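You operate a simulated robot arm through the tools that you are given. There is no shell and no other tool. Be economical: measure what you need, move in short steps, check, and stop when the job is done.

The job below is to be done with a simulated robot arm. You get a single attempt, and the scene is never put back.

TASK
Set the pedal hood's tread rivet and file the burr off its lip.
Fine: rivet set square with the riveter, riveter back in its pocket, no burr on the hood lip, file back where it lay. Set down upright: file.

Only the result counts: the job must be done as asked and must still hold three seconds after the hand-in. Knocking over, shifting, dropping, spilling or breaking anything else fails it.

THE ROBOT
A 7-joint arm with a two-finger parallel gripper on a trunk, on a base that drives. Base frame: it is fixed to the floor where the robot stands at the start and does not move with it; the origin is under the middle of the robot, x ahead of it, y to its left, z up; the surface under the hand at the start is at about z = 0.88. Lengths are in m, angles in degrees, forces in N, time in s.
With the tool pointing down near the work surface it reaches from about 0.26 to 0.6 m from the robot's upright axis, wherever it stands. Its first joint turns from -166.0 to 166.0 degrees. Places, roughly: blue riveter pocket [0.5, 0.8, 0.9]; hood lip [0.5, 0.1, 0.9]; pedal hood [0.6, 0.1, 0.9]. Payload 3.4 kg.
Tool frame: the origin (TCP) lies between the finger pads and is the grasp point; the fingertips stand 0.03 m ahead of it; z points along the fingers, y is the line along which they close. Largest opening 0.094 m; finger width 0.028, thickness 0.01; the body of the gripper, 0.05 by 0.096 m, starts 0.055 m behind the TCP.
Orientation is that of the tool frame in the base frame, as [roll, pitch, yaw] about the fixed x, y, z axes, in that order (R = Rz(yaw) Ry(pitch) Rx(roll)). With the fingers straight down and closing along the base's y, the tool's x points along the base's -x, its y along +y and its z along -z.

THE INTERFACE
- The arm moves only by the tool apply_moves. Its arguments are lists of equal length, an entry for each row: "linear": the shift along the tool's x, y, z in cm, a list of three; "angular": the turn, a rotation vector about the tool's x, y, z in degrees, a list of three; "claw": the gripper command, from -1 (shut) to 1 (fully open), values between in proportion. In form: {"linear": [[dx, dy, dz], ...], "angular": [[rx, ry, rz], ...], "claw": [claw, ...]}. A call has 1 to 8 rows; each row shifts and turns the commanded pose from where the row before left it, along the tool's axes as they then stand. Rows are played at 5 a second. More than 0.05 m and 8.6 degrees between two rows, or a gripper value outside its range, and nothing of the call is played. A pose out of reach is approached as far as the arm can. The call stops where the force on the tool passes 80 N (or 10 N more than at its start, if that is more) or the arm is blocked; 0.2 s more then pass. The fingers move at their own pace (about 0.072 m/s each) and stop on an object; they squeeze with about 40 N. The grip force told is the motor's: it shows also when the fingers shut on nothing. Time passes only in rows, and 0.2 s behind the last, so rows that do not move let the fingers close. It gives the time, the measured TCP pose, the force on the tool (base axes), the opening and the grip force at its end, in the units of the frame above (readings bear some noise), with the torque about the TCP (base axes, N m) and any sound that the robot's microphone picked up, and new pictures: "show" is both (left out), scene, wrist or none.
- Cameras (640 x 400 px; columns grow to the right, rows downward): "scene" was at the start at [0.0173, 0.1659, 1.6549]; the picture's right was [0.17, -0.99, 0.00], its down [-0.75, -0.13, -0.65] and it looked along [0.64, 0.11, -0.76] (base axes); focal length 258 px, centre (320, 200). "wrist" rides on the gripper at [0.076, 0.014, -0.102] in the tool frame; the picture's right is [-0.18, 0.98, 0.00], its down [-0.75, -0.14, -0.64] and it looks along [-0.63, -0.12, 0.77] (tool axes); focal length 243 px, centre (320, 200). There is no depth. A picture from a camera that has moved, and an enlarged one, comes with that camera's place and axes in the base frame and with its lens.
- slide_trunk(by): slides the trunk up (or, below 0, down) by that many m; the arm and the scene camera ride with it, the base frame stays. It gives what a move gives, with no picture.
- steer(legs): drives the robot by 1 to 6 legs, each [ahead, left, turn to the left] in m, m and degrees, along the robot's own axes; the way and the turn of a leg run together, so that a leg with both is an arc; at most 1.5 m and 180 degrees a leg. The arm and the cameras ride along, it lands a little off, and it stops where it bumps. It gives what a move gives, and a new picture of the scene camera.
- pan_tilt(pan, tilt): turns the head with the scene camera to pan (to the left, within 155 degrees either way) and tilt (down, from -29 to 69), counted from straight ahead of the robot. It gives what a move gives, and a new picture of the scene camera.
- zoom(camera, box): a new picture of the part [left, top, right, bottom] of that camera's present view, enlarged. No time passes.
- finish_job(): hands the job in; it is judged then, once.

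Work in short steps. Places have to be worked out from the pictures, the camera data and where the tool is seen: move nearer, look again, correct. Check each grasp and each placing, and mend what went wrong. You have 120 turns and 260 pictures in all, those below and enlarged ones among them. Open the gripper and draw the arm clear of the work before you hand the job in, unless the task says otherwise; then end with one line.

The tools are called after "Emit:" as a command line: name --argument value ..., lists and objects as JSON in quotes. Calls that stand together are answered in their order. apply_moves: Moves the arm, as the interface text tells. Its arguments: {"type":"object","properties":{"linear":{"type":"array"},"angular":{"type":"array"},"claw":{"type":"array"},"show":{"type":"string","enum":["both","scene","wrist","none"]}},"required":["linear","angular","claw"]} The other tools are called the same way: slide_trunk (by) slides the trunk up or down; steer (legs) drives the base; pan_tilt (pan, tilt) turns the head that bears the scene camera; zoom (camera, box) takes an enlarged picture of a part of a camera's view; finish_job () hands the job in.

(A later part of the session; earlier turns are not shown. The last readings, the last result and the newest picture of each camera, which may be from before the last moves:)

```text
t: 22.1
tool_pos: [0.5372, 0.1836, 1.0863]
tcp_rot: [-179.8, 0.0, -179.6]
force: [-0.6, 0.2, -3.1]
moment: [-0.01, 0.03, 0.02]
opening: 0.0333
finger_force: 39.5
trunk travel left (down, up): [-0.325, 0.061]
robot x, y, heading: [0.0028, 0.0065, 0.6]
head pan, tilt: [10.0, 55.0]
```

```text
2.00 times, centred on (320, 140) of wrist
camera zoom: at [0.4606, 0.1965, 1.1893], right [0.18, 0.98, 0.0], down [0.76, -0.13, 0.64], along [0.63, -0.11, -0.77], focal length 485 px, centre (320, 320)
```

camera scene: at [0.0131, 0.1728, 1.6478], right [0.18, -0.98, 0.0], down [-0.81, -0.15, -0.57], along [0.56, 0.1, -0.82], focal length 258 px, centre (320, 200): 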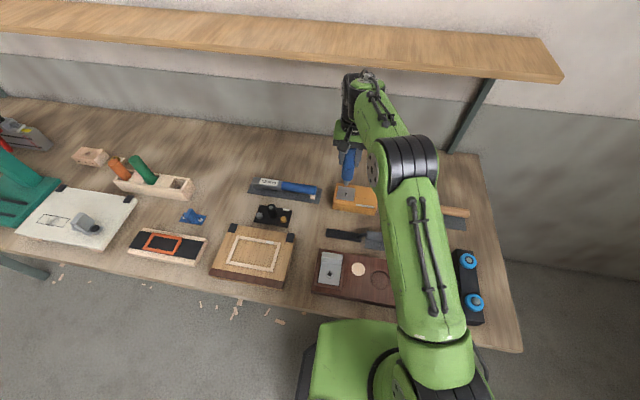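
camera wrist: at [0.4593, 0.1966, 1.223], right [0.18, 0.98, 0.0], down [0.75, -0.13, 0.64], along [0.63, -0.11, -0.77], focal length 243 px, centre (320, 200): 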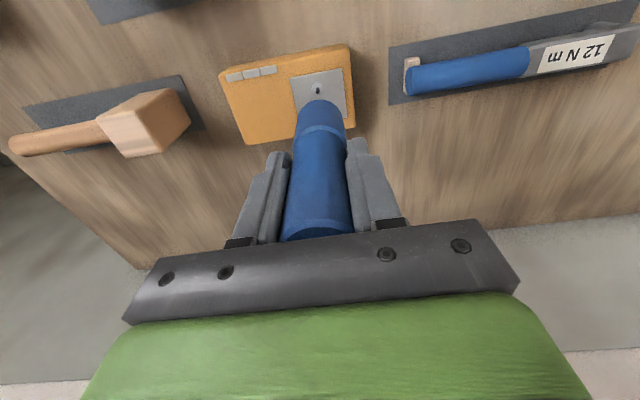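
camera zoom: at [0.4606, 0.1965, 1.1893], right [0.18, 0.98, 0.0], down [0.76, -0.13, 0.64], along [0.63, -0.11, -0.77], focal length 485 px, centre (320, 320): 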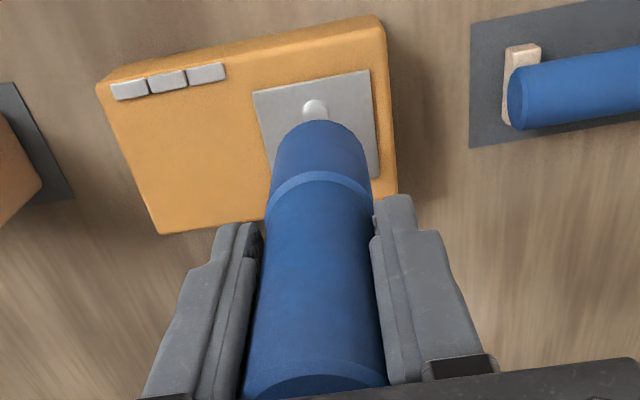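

Mandrel gone — rivet set. Lift, retract to the carrying pose, and drive back to the rack.

Emit:
apply_moves --linear '[[0, 0, -3.5], [0, 0, -4], [1.5, 1.3, -3.5], [2.0, 1.5, -1], [2.5, 2.0, 0], [0, 0, 0]]' --angular '[[0, 0, 0], [0, 0, 0], [0, 0, 0], [0, 0, 0], [0, 0, 0], [0, 0, 0]]' --claw '[-1, -1, -1, -1, -1, -1]' --show "none"

Emit:
steer --legs '[[0, 0.54, -0.6]]'

Emit:
zoom --camera "wrist" --box '[240, 0, 480, 200]'

Emit:
zoom --camera "scene" --box '[250, 110, 370, 230]'

```text
t: 23.5
tool_pos: [0.481, 0.231, 1.2089]
tcp_rot: [179.9, 0.0, -179.6]
force: [0.2, -0.8, -2.7]
moment: [0.0, 0.02, 0.0]
opening: 0.0336
finger_force: 39.7
trunk travel left (down, up): [-0.325, 0.061]
robot x, y, heading: [0.0059, 0.0067, 0.5]
head pan, tilt: [10.0, 55.0]
```

```text
t: 26.6
tool_pos: [0.4752, 0.7805, 1.2086]
tcp_rot: [-179.9, -0.1, -179.5]
force: [-0.5, 0.4, -2.8]
moment: [0.01, 0.01, -0.03]
opening: 0.0335
finger_force: 40.0
trunk travel left (down, up): [-0.325, 0.061]
robot x, y, heading: [0.0011, 0.5548, 0.6]
head pan, tilt: [10.0, 55.0]
camera scene: at [0.0084, 0.7211, 1.6477], right [0.18, -0.98, 0.0], down [-0.81, -0.15, -0.57], along [0.56, 0.1, -0.82], focal length 258 px, centre (320, 200)
```

scene: 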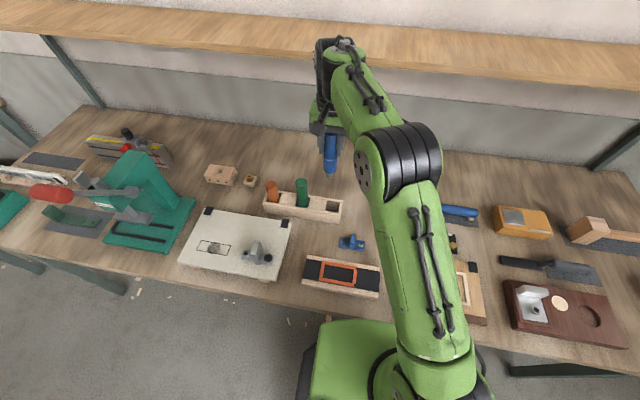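

```text
2.00 times, centred on (360, 100) of wrist
camera zoom: at [0.3984, 0.7934, 1.3109], right [0.18, 0.98, 0.0], down [0.75, -0.13, 0.64], along [0.63, -0.11, -0.77], focal length 485 px, centre (240, 400)
```

zoom: 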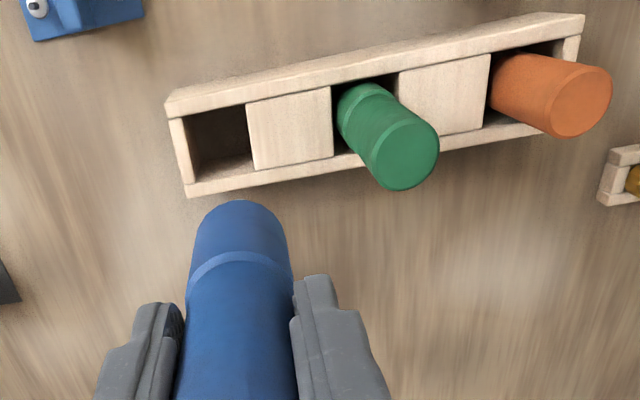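

```text
3.33 times, centred on (310, 170) of scene
camera zoom: at [0.0084, 0.7211, 1.6477], right [0.18, -0.98, 0.0], down [-0.81, -0.15, -0.57], along [0.56, 0.1, -0.82], focal length 860 px, centre (353, 300)
```

zoom: 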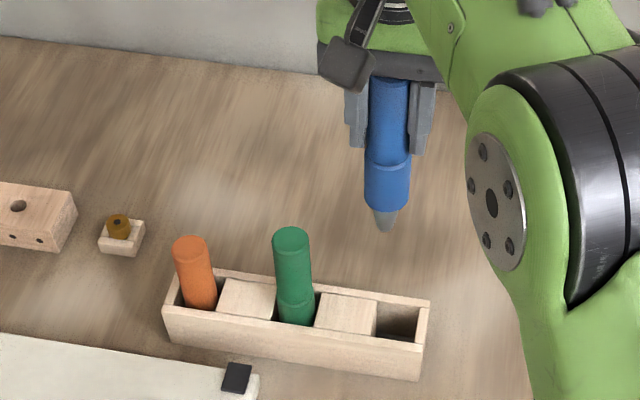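

Pocket centre measures (0.4757, 0.765), matching the grasp pose. Move above and lower so the tip is just above the rack.

Emit:
apply_moves --linear '[[0, -1.57, 0], [0, 0, 3.5], [0, 0, 3.5], [0, 0, 3.0], [0, 0, 0]]' --angular '[[0, 0, 0], [0, 0, 0], [0, 0, 0], [0, 0, 0], [0, 0, 0]]' --claw '[-1, -1, -1, -1, -1]' --show "none"

Emit:
zoom --camera "wrist" --box '[240, 0, 480, 200]'

Emit:
zoom --camera "scene" --box '[290, 140, 370, 230]'

```text
t: 27.9
tool_pos: [0.4785, 0.7652, 1.1099]
tcp_rot: [-180.0, 0.0, -179.5]
force: [-0.2, 0.0, -3.2]
moment: [0.02, 0.01, -0.02]
opening: 0.0334
finger_force: 39.8
trunk travel left (down, up): [-0.325, 0.061]
robot x, y, heading: [0.0013, 0.5526, 0.2]
head pan, tilt: [10.0, 55.0]
```

```text
2.00 times, centred on (360, 100) of wrist
camera zoom: at [0.401, 0.7788, 1.212], right [0.18, 0.98, 0.0], down [0.75, -0.13, 0.64], along [0.63, -0.11, -0.77], focal length 485 px, centre (240, 400)
```

zoom: 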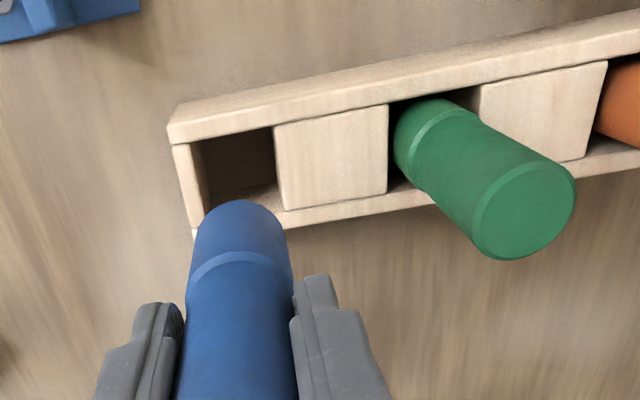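

```text
4.44 times, centred on (330, 185) of scene
camera zoom: at [0.0079, 0.7203, 1.6478], right [0.18, -0.98, 0.0], down [-0.81, -0.15, -0.57], along [0.56, 0.1, -0.82], focal length 1147 px, centre (276, 267)
```

zoom: 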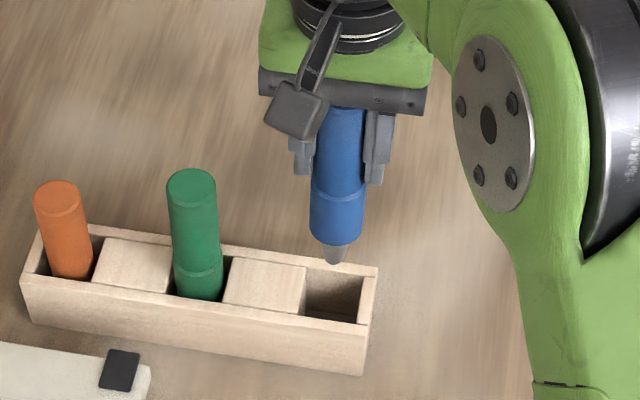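

Aligned. Descend to z≈1.03.

Emit:
apply_moves --linear '[[0, 0, 2.0], [0, 0, 2.0], [0, 0, 2.0], [0, 0, 1.5], [0, 0, 0]]' --angular '[[0, 0, 0], [0, 0, 0], [0, 0, 0], [0, 0, 0], [0, 0, 0]]' --claw '[-1, -1, -1, -1, -1]' --show "none"

Emit:
zoom --camera "wrist" --box '[240, 0, 480, 200]'

Emit:
zoom --camera "scene" --box '[290, 140, 370, 230]'

```text
t: 29.1
tool_pos: [0.4773, 0.7647, 1.0328]
tcp_rot: [-179.9, 0.1, -179.5]
force: [0.6, -0.1, -2.8]
moment: [-0.01, -0.02, 0.08]
opening: 0.0332
finger_force: 40.0
trunk travel left (down, up): [-0.325, 0.061]
robot x, y, heading: [-0.0024, 0.5551, 0.7]
head pan, tilt: [10.0, 55.0]
```

```text
2.00 times, centred on (360, 100) of wrist
camera zoom: at [0.4005, 0.7782, 1.1353], right [0.18, 0.98, 0.0], down [0.75, -0.13, 0.64], along [0.63, -0.11, -0.77], focal length 485 px, centre (240, 400)
```

zoom: 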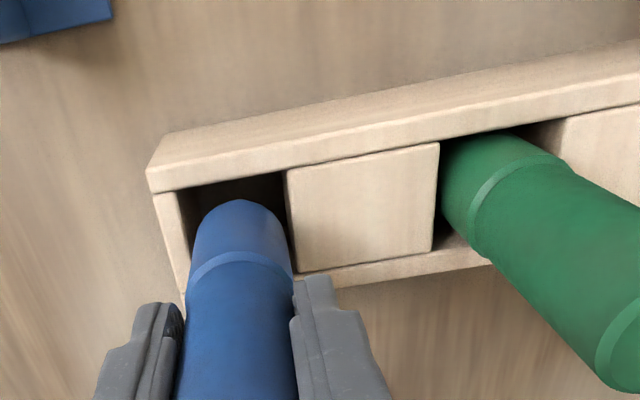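

```text
4.44 times, centred on (330, 185) of scene
camera zoom: at [0.0082, 0.7205, 1.6478], right [0.18, -0.98, 0.0], down [-0.81, -0.15, -0.57], along [0.56, 0.1, -0.82], focal length 1147 px, centre (276, 267)
```

zoom: 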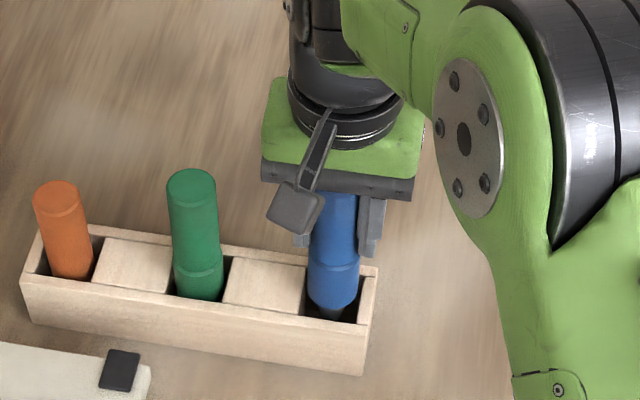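

Entering the pocket cleanly. Lower the remaining ~2.3 cm in fine steps until a small contact force.

Emit:
apply_moves --linear '[[0, 0, 0.8], [0, 0, 0.7], [0, 0, 0.5], [0, 0, 0.2], [0, 0, 0]]' --angular '[[0, 0, 0], [0, 0, 0], [0, 0, 0], [0, 0, 0], [0, 0, 0]]' --claw '[-1, -1, -1, -1, -1]' --show "wrist"

```text
t: 30.2
tool_pos: [0.4763, 0.7637, 1.0112]
tcp_rot: [-180.0, -0.1, -179.6]
force: [-0.1, 0.3, -3.1]
moment: [0.01, -0.02, 0.01]
opening: 0.0332
finger_force: 40.1
trunk travel left (down, up): [-0.325, 0.061]
robot x, y, heading: [-0.0041, 0.5546, 0.3]
head pan, tilt: [10.0, 55.0]
camera wrist: at [0.3993, 0.7778, 1.1139], right [0.18, 0.98, 0.0], down [0.75, -0.13, 0.64], along [0.63, -0.11, -0.77], focal length 243 px, centre (320, 200)
```

wrist: 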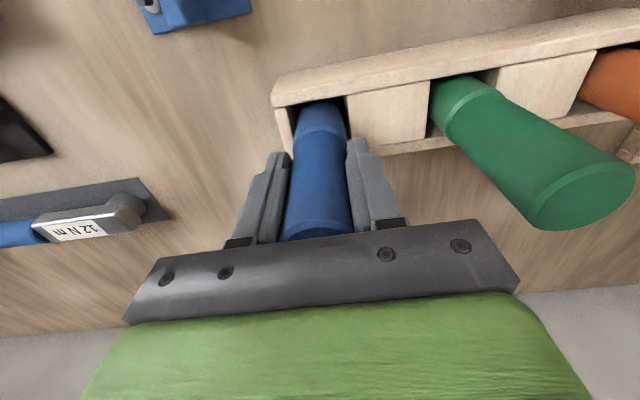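

Not yet in contact (still carrying weight). Lower a few more mm.

Emit:
apply_moves --linear '[[0, 0, 0.15], [0, 0, 0.1], [0, 0, 0]]' --angular '[[0, 0, 0], [0, 0, 0], [0, 0, 0]]' --claw '[-1, -1, -1]' --show "none"

```text
t: 31.1
tool_pos: [0.476, 0.7636, 1.0096]
tcp_rot: [180.0, 0.0, -179.5]
force: [1.1, -0.2, -4.0]
moment: [0.03, 0.0, -0.02]
opening: 0.0334
finger_force: 40.0
trunk travel left (down, up): [-0.325, 0.061]
robot x, y, heading: [-0.0055, 0.5547, 0.5]
head pan, tilt: [10.0, 55.0]
```

Emit:
apply_moves --linear '[[0, 0, 0.15], [0, 0, 0.15], [0, 0, 0]]' --angular '[[0, 0, 0], [0, 0, 0], [0, 0, 0]]' --claw '[-1, -1, -1]' --show "none"

```text
t: 31.9
tool_pos: [0.4755, 0.763, 1.0099]
tcp_rot: [179.9, 0.2, -179.5]
force: [-1.0, -0.3, 12.0]
moment: [-0.04, 0.12, -0.02]
opening: 0.0336
finger_force: 40.2
trunk travel left (down, up): [-0.325, 0.061]
robot x, y, heading: [-0.0052, 0.5559, 0.5]
head pan, tilt: [10.0, 55.0]
```

Floor contact (12 N). Ease 1 mm and release.

Emit:
apply_moves --linear '[[0, 0, -0.1], [0, 0, 0], [0, 0, 0], [0, 0, 0], [0, 0, 0], [0, 0, 0]]' --angular '[[0, 0, 0], [0, 0, 0], [0, 0, 0], [0, 0, 0], [0, 0, 0], [0, 0, 0]]' --claw '[-1, -0.2, 0, 0.3, 0.6, 0.8]' --show "wrist"

```text
t: 33.2
tool_pos: [0.476, 0.764, 1.0082]
tcp_rot: [179.9, 0.0, -179.5]
force: [0.4, -0.3, -0.4]
moment: [-0.01, -0.04, -0.03]
opening: 0.0843
finger_force: 0.0
trunk travel left (down, up): [-0.325, 0.061]
robot x, y, heading: [-0.005, 0.5569, 0.4]
head pan, tilt: [10.0, 55.0]
camera wrist: at [0.3988, 0.7768, 1.1098], right [0.18, 0.98, 0.0], down [0.75, -0.13, 0.64], along [0.63, -0.11, -0.77], focal length 243 px, centre (320, 200)
```

wrist: 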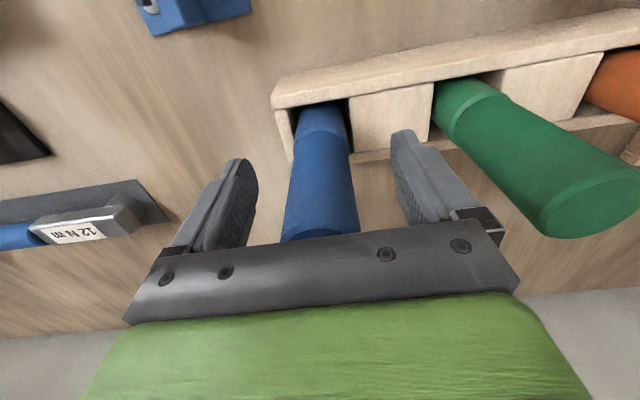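

Released and standing in the pocket. Raise clear and check.

Emit:
apply_moves --linear '[[0, 0, -2], [0, 0, -4], [0, 0, -4], [0, 0, -4], [0, 0, -4], [0, 0, -4], [0, 0, 0]]' --angular '[[0, 0, 0], [0, 0, 0], [0, 0, 0], [0, 0, 0], [0, 0, 0], [0, 0, 0], [0, 0, 0]]' --claw '[0.8, 1, 1, 1, 1, 1, 1]' --show "none"

Emit:
zoom --camera "wrist" --box '[240, 0, 480, 200]'

Emit:
zoom --camera "scene" --box '[250, 140, 370, 230]'

```text
t: 34.9
tool_pos: [0.4758, 0.7645, 1.2309]
tcp_rot: [179.9, 0.0, -179.5]
force: [-0.1, -1.7, 0.6]
moment: [-0.03, -0.05, -0.01]
opening: 0.094
finger_force: 0.1
trunk travel left (down, up): [-0.325, 0.061]
robot x, y, heading: [-0.0034, 0.5568, 0.3]
head pan, tilt: [10.0, 55.0]
```

```text
2.00 times, centred on (360, 100) of wrist
camera zoom: at [0.3974, 0.7777, 1.3327], right [0.18, 0.98, 0.0], down [0.75, -0.13, 0.64], along [0.63, -0.11, -0.77], focal length 485 px, centre (240, 400)
```

zoom: 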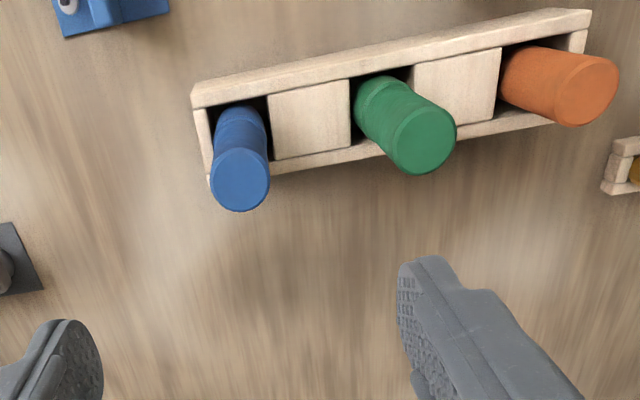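

```text
4.44 times, centred on (310, 185) of scene
camera zoom: at [0.0084, 0.7204, 1.6478], right [0.18, -0.98, 0.0], down [-0.81, -0.15, -0.57], along [0.56, 0.1, -0.82], focal length 1147 px, centre (364, 267)
```

zoom: 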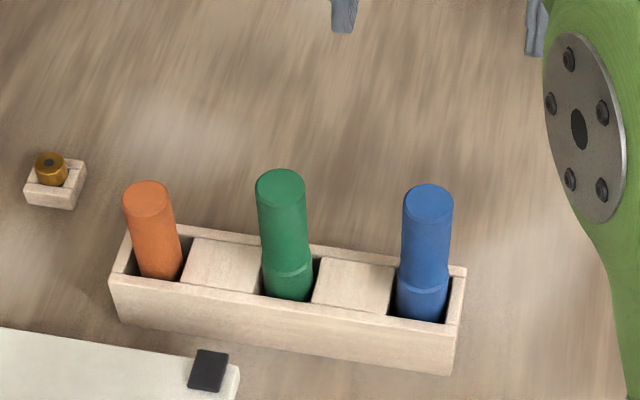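

Riveter is back. Drive back to the hood/file side.

Emit:
steer --legs '[[0, -0.6, 0]]'

Emit:
zoom --camera "wrist" --box '[0, 0, 640, 400]'

```text
t: 38.3
tool_pos: [0.4821, 0.1639, 1.2299]
tcp_rot: [180.0, 0.0, -178.7]
force: [-0.8, -0.6, -0.4]
moment: [-0.01, 0.02, 0.0]
opening: 0.0941
finger_force: 0.1
trunk travel left (down, up): [-0.325, 0.061]
robot x, y, heading: [0.006, -0.0518, 1.3]
head pan, tilt: [10.0, 55.0]
camera scene: at [0.0154, 0.1143, 1.6479], right [0.19, -0.98, 0.0], down [-0.8, -0.16, -0.57], along [0.56, 0.11, -0.82], focal length 258 px, centre (320, 200)
```

scene: 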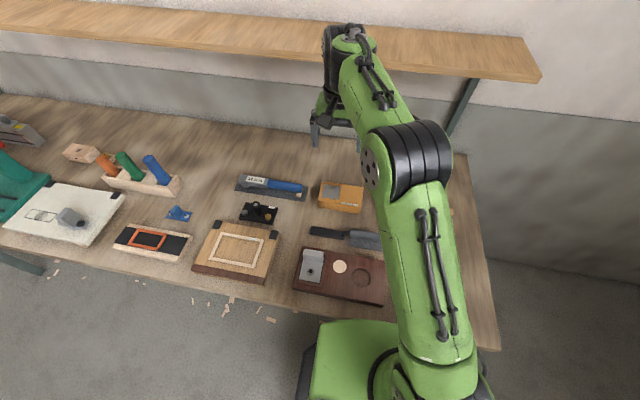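

```text
1.00 times, centred on (320, 200) of wrist (not enlarged: the box is as wide or as high as the picture)
camera zoom: at [0.4038, 0.1761, 1.3325], right [0.16, 0.99, 0.0], down [0.76, -0.13, 0.64], along [0.63, -0.11, -0.77], focal length 243 px, centre (320, 200)
```

zoom: 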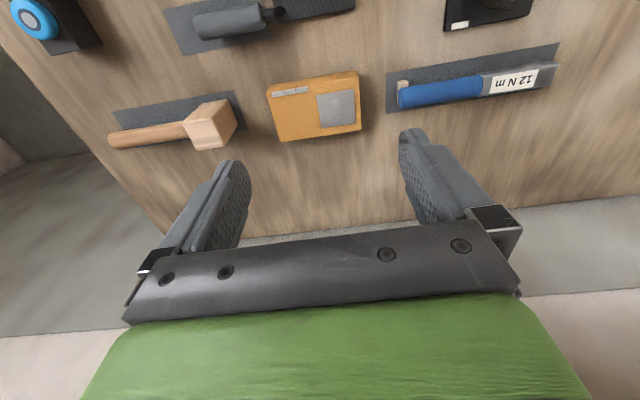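

Zoom on the file and the hood lip from both cameras.

Emit:
zoom --camera "wrist" --box '[160, 0, 380, 140]'

Emit:
zoom --camera "scene" --box '[295, 170, 395, 260]'

```text
2.86 times, centred on (270, 70) of wrist
camera zoom: at [0.4038, 0.1761, 1.3325], right [0.16, 0.99, 0.0], down [0.76, -0.13, 0.64], along [0.63, -0.11, -0.77], focal length 693 px, centre (463, 571)
```

zoom: 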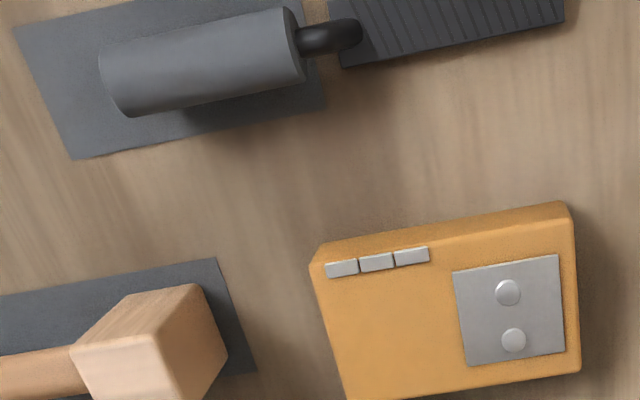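

```text
4.44 times, centred on (345, 215) of scene
camera zoom: at [0.0154, 0.1143, 1.6479], right [0.19, -0.98, 0.0], down [-0.8, -0.16, -0.57], along [0.56, 0.11, -0.82], focal length 1147 px, centre (209, 133)
```

zoom: 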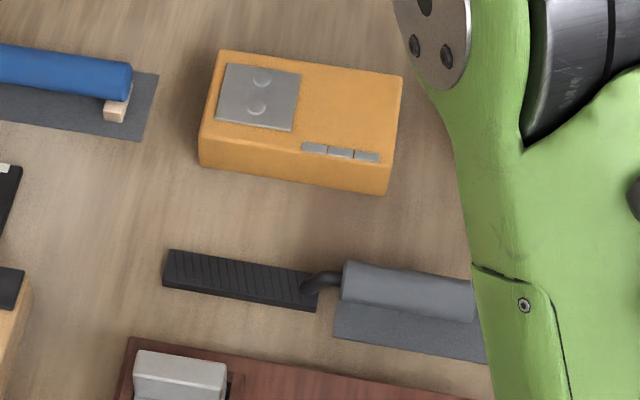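

Rivets both domed. File: handle along y (y≈0–0.092, axis x≈0.408, z≈0.908), blade y≈0.11–0.225; burr at x≈0.509, y 0.08–0.138. I rotate the gripper so it closes along x.

Emit:
apply_moves --linear '[[0, 0, 0], [0, 0, 0], [0, 0, 0], [0, 0, 0], [0, 0, 0], [0, 0, 0], [0, 0, 0], [0, 0, 0]]' --angular '[[0, 0, -8], [0, 0, -8], [0, 0, -8], [0, 0, -8], [0, 0, -8], [0, 0, -8], [0, 0, -8], [0, 0, -8]]' --claw '[1, 1, 1, 1, 1, 1, 1, 1]' --show "none"

Emit:
apply_moves --linear '[[0, 0, 0], [0, 0, 0], [0, 0, 0], [0, 0, 0]]' --angular '[[0, 0, -8], [0, 0, -8], [0, 0, -8.4], [0, 0, 0]]' --claw '[1, 1, 1, 1]'

```text
t: 40.1
tool_pos: [0.481, 0.1631, 1.2306]
tcp_rot: [180.0, 0.0, -114.8]
force: [-0.8, -0.5, -0.1]
moment: [0.0, -0.01, 0.02]
opening: 0.094
finger_force: 0.1
trunk travel left (down, up): [-0.325, 0.061]
robot x, y, heading: [0.0048, -0.0508, 1.1]
head pan, tilt: [10.0, 55.0]
```

```text
t: 41.1
tool_pos: [0.481, 0.1643, 1.2303]
tcp_rot: [-180.0, 0.0, -90.4]
force: [-0.2, 0.7, -0.9]
moment: [0.03, 0.01, 0.01]
opening: 0.0943
finger_force: 0.1
trunk travel left (down, up): [-0.325, 0.061]
robot x, y, heading: [0.0041, -0.0508, 1.2]
head pan, tilt: [10.0, 55.0]
camera scene: at [0.0153, 0.1148, 1.6478], right [0.19, -0.98, 0.0], down [-0.8, -0.16, -0.57], along [0.56, 0.11, -0.82], focal length 258 px, centre (320, 200)
camera wrist: at [0.4651, 0.0877, 1.3323], right [-0.98, 0.19, 0.0], down [0.14, 0.75, 0.64], along [0.12, 0.63, -0.77], focal length 243 px, centre (320, 200)
```

scene: 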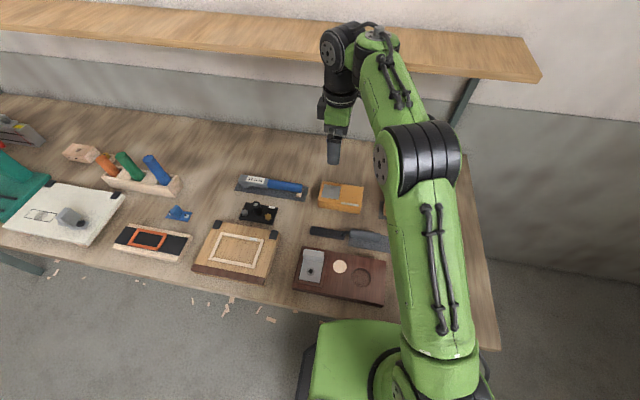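
wrist: 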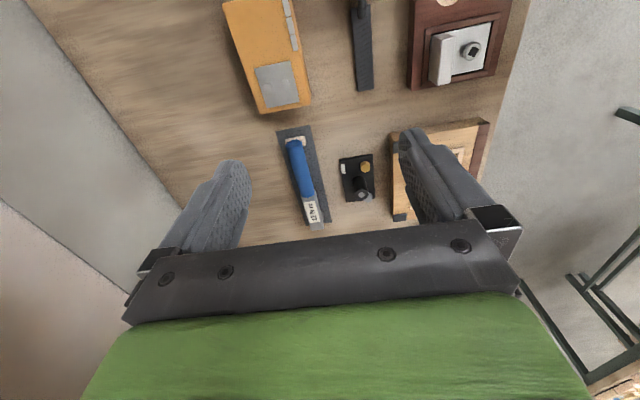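

Now move above the handle at (0.4085, 0.068, 1.06).

Emit:
apply_moves --linear '[[1.9, 1.45, 3.0], [1.9, 1.45, 3.0], [1.9, 1.45, 3.0], [1.9, 1.45, 3.0], [1.9, 1.45, 3.0], [0, 0, 0]]' --angular '[[0, 0, 0], [0, 0, 0], [0, 0, 0], [0, 0, 0], [0, 0, 0], [0, 0, 0]]' --claw '[1, 1, 1, 1, 1, 1]'

Emit:
zoom --camera "scene" --box '[295, 150, 415, 260]'

```text
t: 42.5
tool_pos: [0.4092, 0.0679, 1.0811]
tcp_rot: [-179.9, -0.1, -90.4]
force: [-0.1, -1.2, 0.1]
moment: [-0.03, 0.05, -0.01]
opening: 0.0939
finger_force: 0.0
trunk travel left (down, up): [-0.325, 0.061]
robot x, y, heading: [0.0057, -0.0496, 1.0]
head pan, tilt: [10.0, 55.0]
camera scene: at [0.0153, 0.1152, 1.6478], right [0.19, -0.98, 0.0], down [-0.8, -0.16, -0.57], along [0.56, 0.11, -0.82], focal length 258 px, centre (320, 200)
camera wrist: at [0.3931, -0.0085, 1.1842], right [-0.98, 0.19, 0.0], down [0.15, 0.75, 0.64], along [0.12, 0.63, -0.77], focal length 243 px, centre (320, 200)
```

scene: 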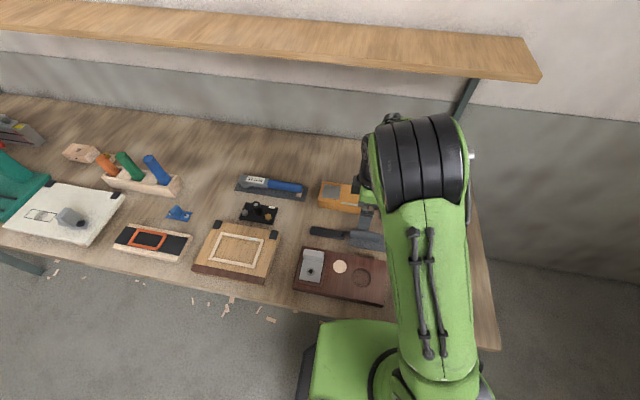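
wrist: 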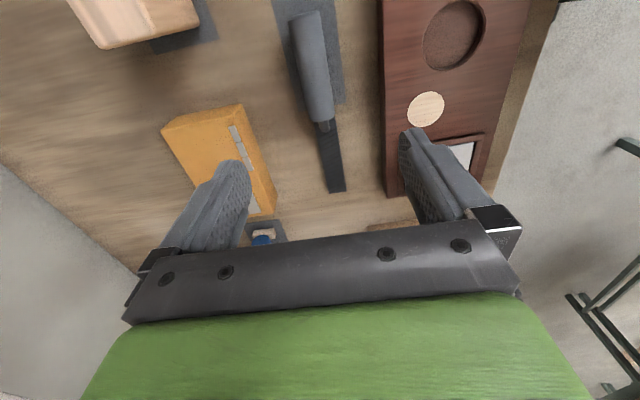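

```text
3.64 times, centred on (355, 205) of scene
camera zoom: at [0.0153, 0.1152, 1.6478], right [0.19, -0.98, 0.0], down [-0.8, -0.16, -0.57], along [0.56, 0.11, -0.82], focal length 939 px, centre (193, 182)
```

zoom: 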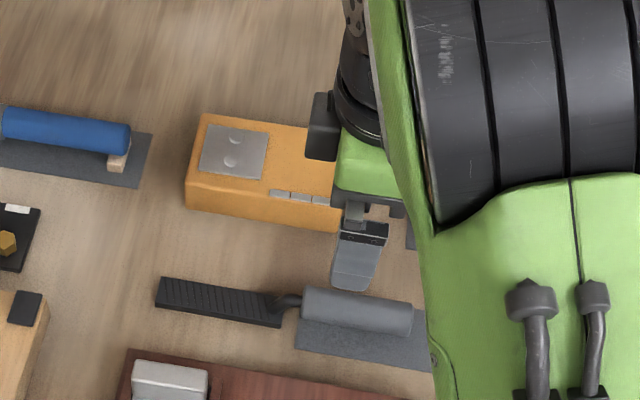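

Aligned over the handle. Narrow the fingers to ~6 cm (clearing the dark board) and descend to z≈0.96 first.

Emit:
apply_moves --linear '[[0, 0, 0], [0, 0, 3.0], [0, 0, 3.0], [0, 0, 3.0], [0, 0, 2.5], [0, 0, 0]]' --angular '[[0, 0, 0], [0, 0, 0], [0, 0, 0], [0, 0, 0], [0, 0, 0], [0, 0, 0]]' --claw '[0.35, 0.35, 0.35, 0.35, 0.35, 0.35]' --show "wrist"

Emit:
zoom --camera "scene" --box '[315, 190, 405, 260]'

```text
t: 43.9
tool_pos: [0.4081, 0.0679, 0.9668]
tcp_rot: [-179.9, 0.0, -90.5]
force: [0.4, 0.5, -0.3]
moment: [-0.03, 0.0, -0.01]
opening: 0.0637
finger_force: 0.1
trunk travel left (down, up): [-0.325, 0.061]
robot x, y, heading: [0.0093, -0.0476, 1.1]
head pan, tilt: [10.0, 55.0]
camera wrist: at [0.3922, -0.0081, 1.0688], right [-0.98, 0.19, 0.0], down [0.15, 0.75, 0.64], along [0.12, 0.63, -0.77], focal length 243 px, centre (320, 200)
```

wrist: 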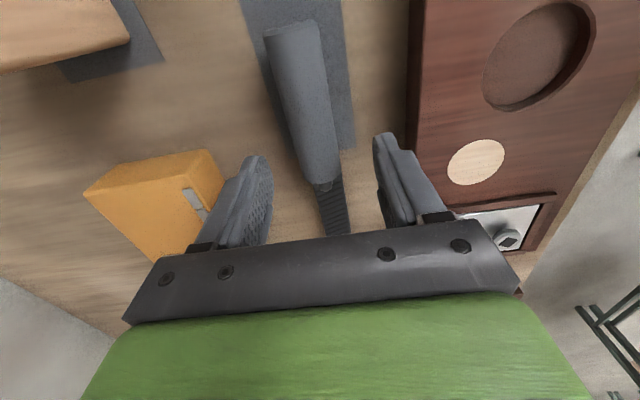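

```text
5.71 times, centred on (360, 225) of scene
camera zoom: at [0.015, 0.1148, 1.6478], right [0.19, -0.98, 0.0], down [-0.8, -0.16, -0.57], along [0.56, 0.11, -0.82], focal length 1475 px, centre (91, 57)
```

zoom: 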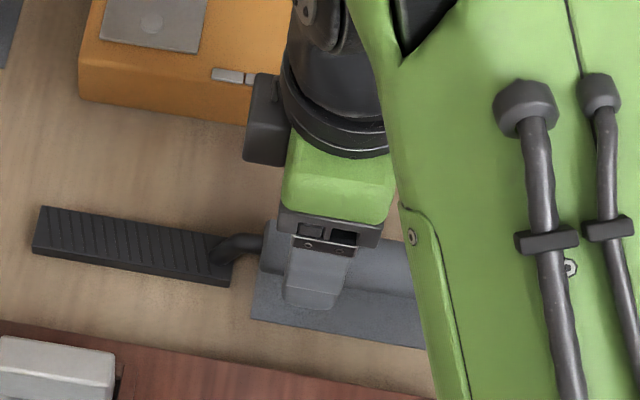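

Centered. Descend to z≈0.921 and close.

Emit:
apply_moves --linear '[[0, 0, 2.0], [0, 0, 1.5], [0, 0, 1.0], [0, 0, 0]]' --angular '[[0, 0, 0], [0, 0, 0], [0, 0, 0], [0, 0, 0]]' --claw '[0.35, 0.35, 0.35, 0.35]' --show "wrist"

```text
t: 44.9
tool_pos: [0.4077, 0.0689, 0.9189]
tcp_rot: [-179.9, 0.1, -90.3]
force: [1.0, -0.9, 0.5]
moment: [0.01, -0.02, 0.0]
opening: 0.0635
finger_force: 0.0
trunk travel left (down, up): [-0.325, 0.061]
robot x, y, heading: [0.0081, -0.05, 1.2]
head pan, tilt: [10.0, 55.0]
camera wrist: at [0.3924, -0.0071, 1.0212], right [-0.98, 0.19, 0.0], down [0.15, 0.75, 0.64], along [0.12, 0.63, -0.77], focal length 243 px, centre (320, 200)
```

wrist: 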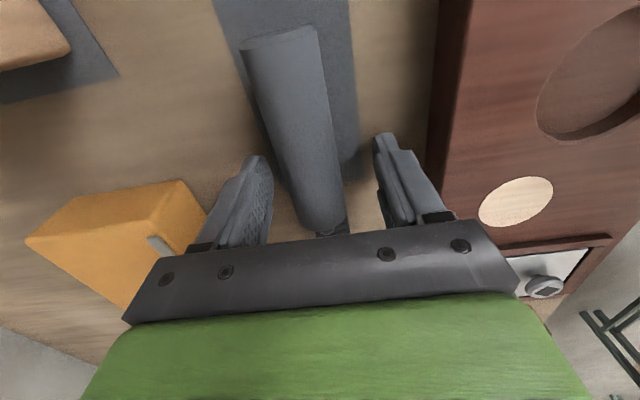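

Zoom to verify lateral centering before closing.

Emit:
zoom --camera "wrist" --box '[220, 110, 420, 240]'

```text
3.08 times, centred on (320, 175) of wrist
camera zoom: at [0.3924, -0.0071, 1.0212], right [-0.98, 0.19, 0.0], down [0.15, 0.75, 0.64], along [0.12, 0.63, -0.77], focal length 746 px, centre (320, 277)
```

zoom: 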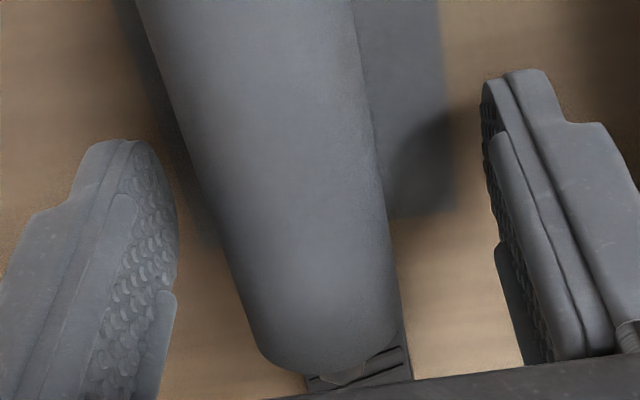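

Centred within ~1 mm. Close.

Emit:
apply_moves --linear '[[0, 0, 0], [0, 0, 0], [0, 0, 0], [0, 0, 0], [0, 0, 0]]' --angular '[[0, 0, 0], [0, 0, 0], [0, 0, 0], [0, 0, 0], [0, 0, 0]]' --claw '[0, -0.3, -0.6, -1, -1]' --show "wrist"

```text
t: 46.1
tool_pos: [0.4082, 0.0698, 0.919]
tcp_rot: [179.9, 0.1, -90.5]
force: [0.4, 0.1, -0.3]
moment: [-0.02, -0.02, -0.09]
opening: 0.0319
finger_force: 39.6
trunk travel left (down, up): [-0.325, 0.061]
robot x, y, heading: [0.0076, -0.05, 1.2]
head pan, tilt: [10.0, 55.0]
camera wrist: at [0.3927, -0.0071, 1.0212], right [-0.98, 0.19, 0.0], down [0.15, 0.75, 0.64], along [0.12, 0.63, -0.77], focal length 243 px, centre (320, 200)
```

wrist: 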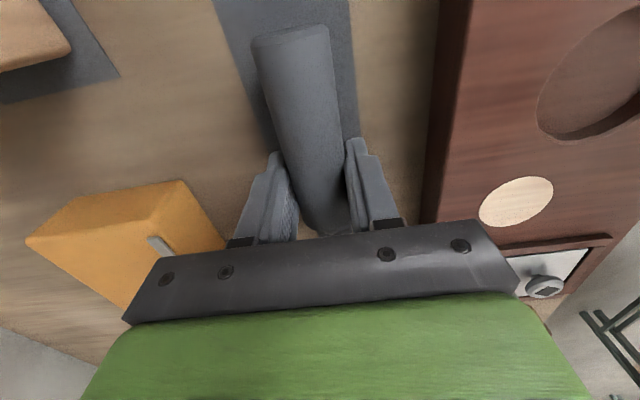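

Gripped (32 mm); the file twisted ~3° aligning to the pads—I'll undo that at return. Lift 10 cm.

Emit:
apply_moves --linear '[[0, 0, -1.0], [0, 0, -3], [0, 0, -3], [0, 0, -3], [0, 0, 0]]' --angular '[[0, 0, 0], [0, 0, 0], [0, 0, 0], [0, 0, 0], [0, 0, 0]]' --claw '[-1, -1, -1, -1, -1]'

Emit:
zoom --camera "scene" --box '[295, 150, 415, 260]'

```text
t: 47.3
tool_pos: [0.4064, 0.0712, 1.0183]
tcp_rot: [-180.0, -0.1, -90.5]
force: [-0.2, 0.6, -3.4]
moment: [-0.27, 0.0, 0.0]
opening: 0.0319
finger_force: 39.6
trunk travel left (down, up): [-0.325, 0.061]
robot x, y, heading: [0.0081, -0.0506, 1.2]
head pan, tilt: [10.0, 55.0]
camera scene: at [0.0163, 0.1153, 1.6477], right [0.19, -0.98, 0.0], down [-0.8, -0.16, -0.57], along [0.56, 0.11, -0.82], focal length 258 px, centre (320, 200)
camera wrist: at [0.3912, -0.0047, 1.1214], right [-0.98, 0.19, 0.0], down [0.15, 0.75, 0.64], along [0.12, 0.63, -0.77], focal length 243 px, centre (320, 200)
```

scene: 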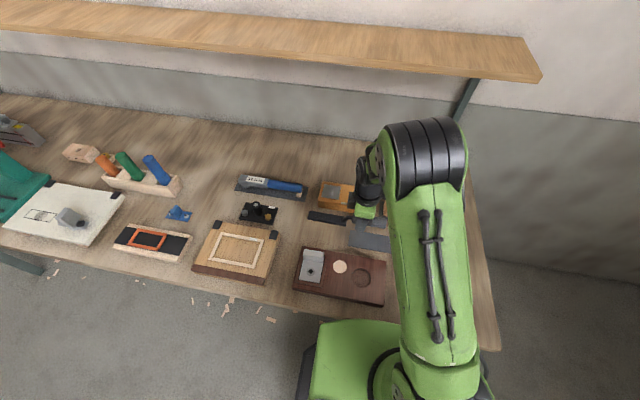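
wrist: 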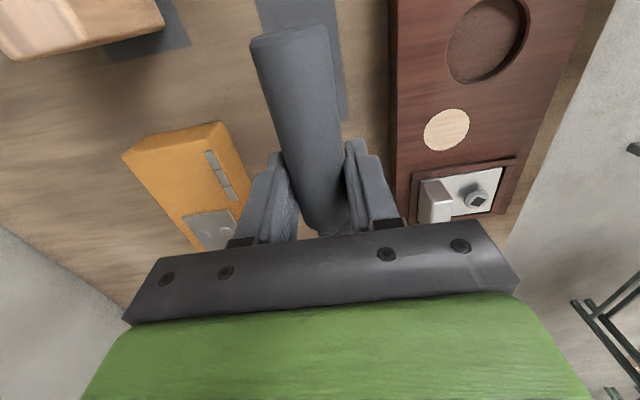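

```text
3.64 times, centred on (355, 205) of scene
camera zoom: at [0.0163, 0.1153, 1.6477], right [0.19, -0.98, 0.0], down [-0.8, -0.16, -0.57], along [0.56, 0.11, -0.82], focal length 939 px, centre (193, 182)
```

zoom: 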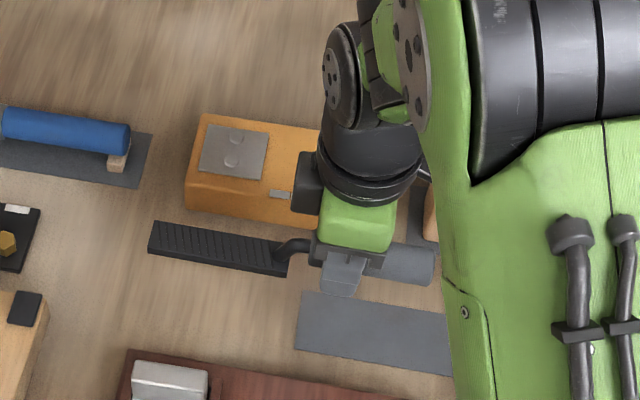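

File is held level. Move over the lip: TCP to (0.502, 0.015), keeping height.

Emit:
apply_moves --linear '[[1.9, -3.2, 0], [1.9, -3.2, 0], [1.8, -3.16, 0], [0, 0, 0]]' --angular '[[0, 0, 0], [0, 0, 0], [0, 0, 0], [0, 0, 0]]' --claw '[-1, -1, -1, -1]'

Emit:
zoom --camera "scene" --box '[305, 160, 405, 230]'

```text
t: 48.3
tool_pos: [0.5037, 0.0176, 1.0164]
tcp_rot: [180.0, -0.1, -90.4]
force: [-1.2, 0.0, -3.5]
moment: [-0.29, 0.01, -0.01]
opening: 0.0317
finger_force: 40.2
trunk travel left (down, up): [-0.325, 0.061]
robot x, y, heading: [0.0075, -0.053, 1.1]
head pan, tilt: [10.0, 55.0]
camera scene: at [0.0148, 0.1156, 1.6477], right [0.19, -0.98, 0.0], down [-0.8, -0.16, -0.57], along [0.56, 0.11, -0.82], focal length 258 px, centre (320, 200)
camera wrist: at [0.4883, -0.0589, 1.1188], right [-0.98, 0.19, 0.0], down [0.15, 0.75, 0.64], along [0.12, 0.63, -0.77], focal length 243 px, centre (320, 200)
```

scene: 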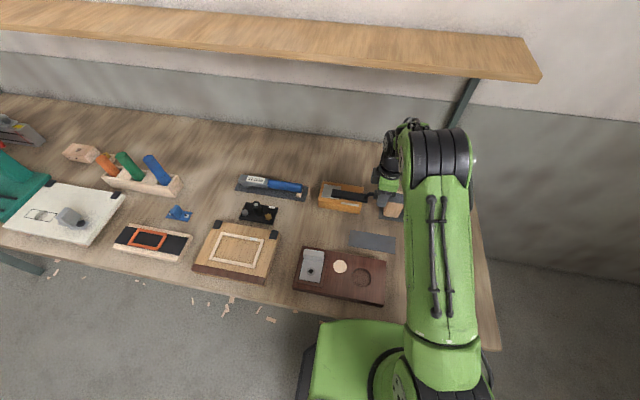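
wrist: 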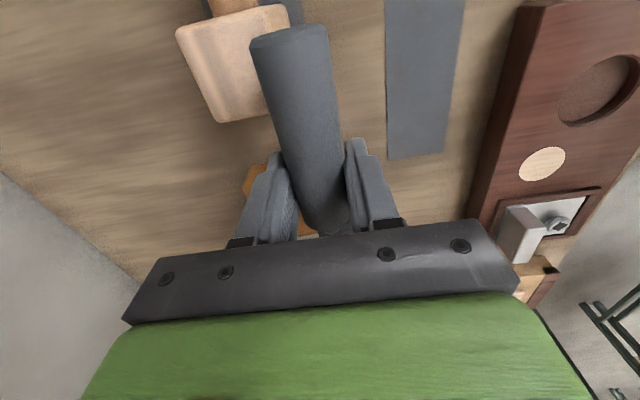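

```text
5.71 times, centred on (355, 195) of scene
camera zoom: at [0.0148, 0.1156, 1.6477], right [0.19, -0.98, 0.0], down [-0.8, -0.16, -0.57], along [0.56, 0.11, -0.82], focal length 1475 px, centre (120, 229)
```

zoom: 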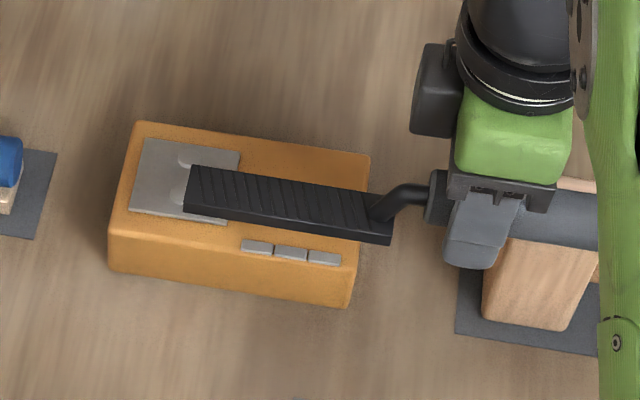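

The mallet head (top ≈0.957) lies under the file handle there, so filing in this orientation would hit it. I'll raise, retract, and rotate 90° so the handle points to the robot (−x) and the blade to +x.

Emit:
apply_moves --linear '[[0, 0, -3], [0, 3, 0], [0, 3, 0], [0, 0, 0], [0, 0, 0], [0, 0, 0], [0, 0, 0], [0, 0, 0]]' --angular '[[0, 0, 0], [0, 0, 0], [0, 0, 0], [0, 0, 8], [0, 0, 8], [0, 0, 8], [0, 0, 8], [0, 0, 8]]' --claw '[-1, -1, -1, -1, -1, -1, -1, -1]' --show "none"

Emit:
apply_moves --linear '[[0, 0, 0], [0, 0, 0], [0, 0, 0], [0, 0, 0], [0, 0, 0], [0, 0, 0], [0, 0, 0]]' --angular '[[0, 0, 8], [0, 0, 8], [0, 0, 8], [0, 0, 8], [0, 0, 8], [0, 0, 8], [0, 0, 1.6]]' --claw '[-1, -1, -1, -1, -1, -1, -1]'

```text
t: 50.1
tool_pos: [0.4443, 0.0131, 1.0503]
tcp_rot: [-180.0, 0.0, -130.6]
force: [-0.5, 0.0, -2.2]
moment: [-0.2, 0.19, -0.01]
opening: 0.0317
finger_force: 39.8
trunk travel left (down, up): [-0.325, 0.061]
robot x, y, heading: [0.0079, -0.0505, 1.4]
head pan, tilt: [10.0, 55.0]
```

```text
t: 51.7
tool_pos: [0.4444, 0.0118, 1.0511]
tcp_rot: [179.9, 0.0, 179.9]
force: [-0.3, -0.8, -2.8]
moment: [0.0, 0.24, 0.0]
opening: 0.0316
finger_force: 40.7
trunk travel left (down, up): [-0.325, 0.061]
robot x, y, heading: [0.0094, -0.0502, 1.4]
head pan, tilt: [10.0, 55.0]
camera scene: at [0.0157, 0.115, 1.6478], right [0.19, -0.98, 0.0], down [-0.8, -0.16, -0.57], along [0.56, 0.11, -0.82], focal length 258 px, centre (320, 200)
camera wrist: at [0.3672, 0.0269, 1.1526], right [0.19, 0.98, 0.0], down [0.75, -0.14, 0.64], along [0.63, -0.12, -0.77], focal length 243 px, centre (320, 200)
```

scene: 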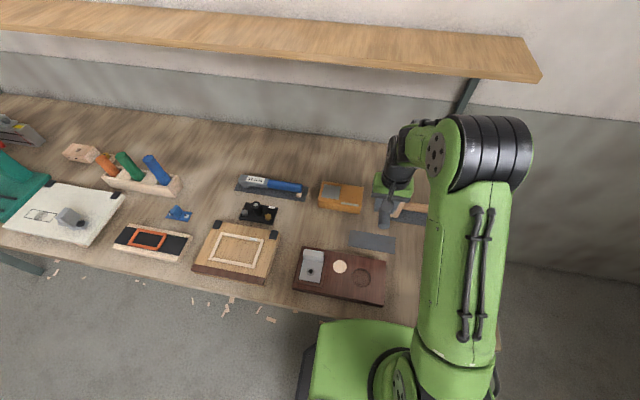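
wrist: 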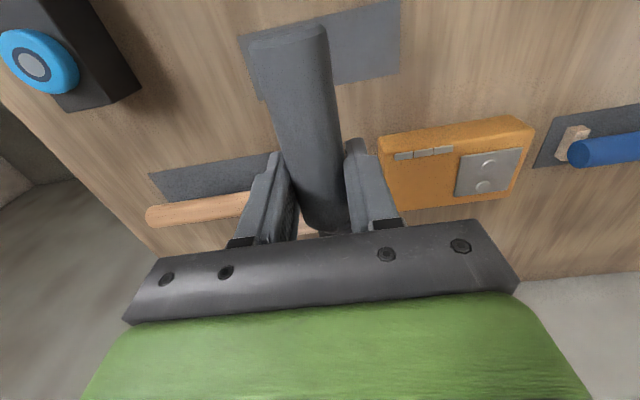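

Move +10 cm in y so the blade is over the burr, and check from the scene camera.

Emit:
apply_moves --linear '[[0, 3.3, 0], [0, 3.3, 0], [0, 3.2, 0], [0, 0, 1.5], [0, 0, 0]]' --angular '[[0, 0, 0], [0, 0, 0], [0, 0, 0], [0, 0, 0], [0, 0, 0]]' --claw '[-1, -1, -1, -1, -1]'

Emit:
zoom --camera "scene" --box '[305, 160, 405, 230]'

```text
t: 52.9
tool_pos: [0.4435, 0.112, 1.033]
tcp_rot: [-180.0, 0.0, 179.9]
force: [-0.4, -0.3, -3.8]
moment: [-0.03, 0.29, 0.01]
opening: 0.0316
finger_force: 39.9
trunk travel left (down, up): [-0.325, 0.061]
robot x, y, heading: [0.0029, -0.0533, 1.2]
head pan, tilt: [10.0, 55.0]
camera scene: at [0.0154, 0.1154, 1.6477], right [0.19, -0.98, 0.0], down [-0.8, -0.16, -0.57], along [0.56, 0.11, -0.82], focal length 258 px, centre (320, 200)
camera wrist: at [0.3672, 0.1258, 1.1351], right [0.19, 0.98, 0.0], down [0.75, -0.14, 0.64], along [0.63, -0.12, -0.77], focal length 243 px, centre (320, 200)
```

scene: 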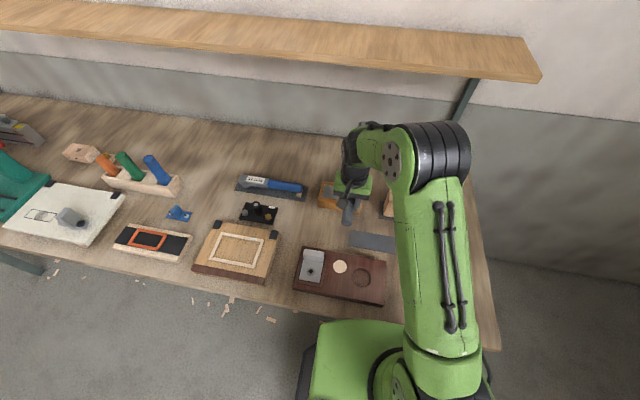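
wrist: 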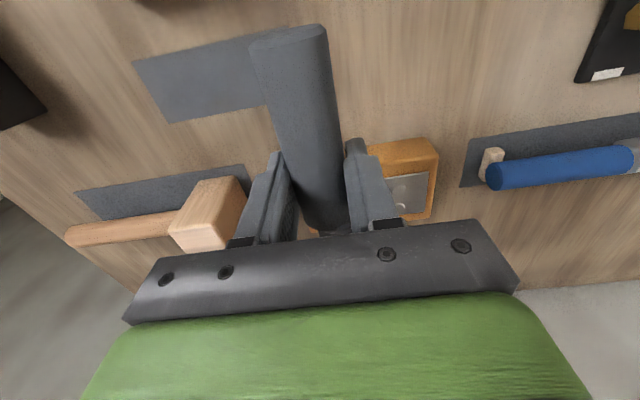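

```text
5.71 times, centred on (355, 195) of scene
camera zoom: at [0.0154, 0.1154, 1.6477], right [0.19, -0.98, 0.0], down [-0.8, -0.16, -0.57], along [0.56, 0.11, -0.82], focal length 1475 px, centre (120, 229)
```

zoom: 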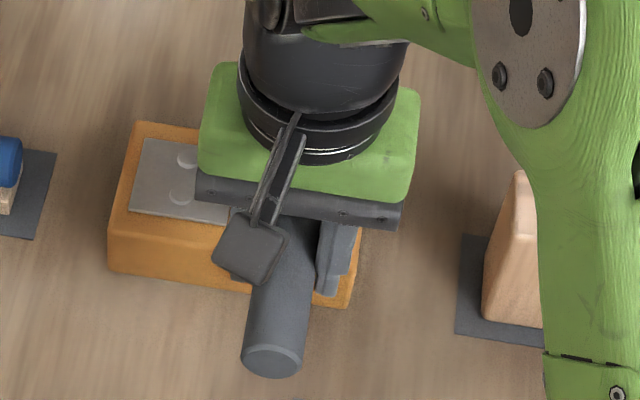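

The gripper hides the blade here, so I go by force: lower to ~1 cm above expected contact, then 2 mm steps.

Emit:
apply_moves --linear '[[0, 0, 2.5], [0, 0, 2.0], [0, 0, 0.8], [0, 0, 0], [0, 0, 0.2], [0, 0, 0.2], [0, 0, 0]]' --angular '[[0, 0, 0], [0, 0, 0], [0, 0, 0], [0, 0, 0], [0, 0, 0], [0, 0, 0], [0, 0, 0]]' --claw '[-1, -1, -1, -1, -1, -1, -1]' --show "none"

```text
t: 54.5
tool_pos: [0.445, 0.1109, 0.9766]
tcp_rot: [-180.0, 0.0, -180.0]
force: [-0.4, -1.0, -2.1]
moment: [-0.03, 0.29, -0.04]
opening: 0.0316
finger_force: 40.0
trunk travel left (down, up): [-0.325, 0.061]
robot x, y, heading: [0.0059, -0.0489, 1.1]
head pan, tilt: [10.0, 55.0]
```

Emit:
apply_moves --linear '[[0, 0, 0.2], [0, 0, 0.2], [0, 0, 0]]' --angular '[[0, 0, 0], [0, 0, 0], [0, 0, 0]]' --claw '[-1, -1, -1]' --show "none"

Emit:
zoom --camera "scene" --box '[305, 160, 405, 230]'

```text
t: 55.3
tool_pos: [0.4443, 0.1119, 0.974]
tcp_rot: [180.0, -0.1, -180.0]
force: [0.4, 0.6, -2.6]
moment: [-0.01, 0.25, 0.02]
opening: 0.0316
finger_force: 40.3
trunk travel left (down, up): [-0.325, 0.061]
robot x, y, heading: [0.0072, -0.0506, 1.5]
head pan, tilt: [10.0, 55.0]
```

```text
5.71 times, centred on (355, 195) of scene
camera zoom: at [0.0157, 0.1149, 1.6478], right [0.19, -0.98, 0.0], down [-0.8, -0.16, -0.57], along [0.56, 0.11, -0.82], focal length 1475 px, centre (120, 229)
```

zoom: 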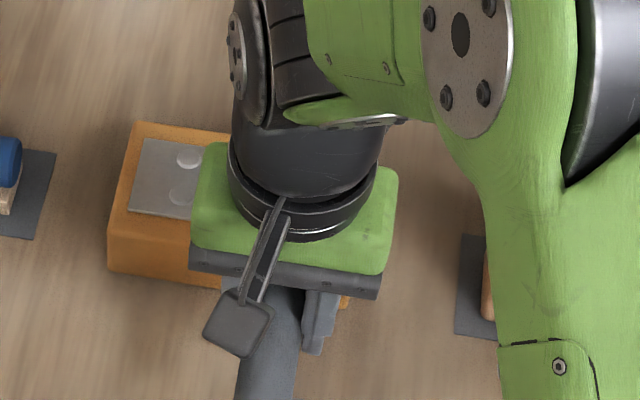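

Still free. Keep stepping down 1.5 mm at a time.

Emit:
apply_moves --linear '[[0, 0, 0.2], [0, 0, 0.2], [0, 0, 0.1], [0, 0, 0]]' --angular '[[0, 0, 0], [0, 0, 0], [0, 0, 0], [0, 0, 0]]' --claw '[-1, -1, -1, -1]' --show "none"

```text
t: 56.3
tool_pos: [0.4438, 0.113, 0.969]
tcp_rot: [-180.0, 0.1, 179.9]
force: [0.4, 0.6, -2.4]
moment: [0.01, 0.25, 0.0]
opening: 0.0316
finger_force: 39.8
trunk travel left (down, up): [-0.325, 0.061]
robot x, y, heading: [0.0046, -0.047, 1.3]
head pan, tilt: [10.0, 55.0]
```

Emit:
apply_moves --linear '[[0, 0, 0.15], [0, 0, 0.15], [0, 0, 0.1], [0, 0, 0]]' --angular '[[0, 0, 0], [0, 0, 0], [0, 0, 0], [0, 0, 0]]' --claw '[-1, -1, -1, -1]' --show "none"

```text
t: 57.3
tool_pos: [0.4432, 0.1117, 0.9659]
tcp_rot: [179.9, 0.3, 180.0]
force: [2.5, 3.9, 21.2]
moment: [0.08, -1.46, 0.11]
opening: 0.0315
finger_force: 40.3
trunk travel left (down, up): [-0.325, 0.061]
robot x, y, heading: [0.0086, -0.0513, 1.3]
head pan, tilt: [10.0, 55.0]
```

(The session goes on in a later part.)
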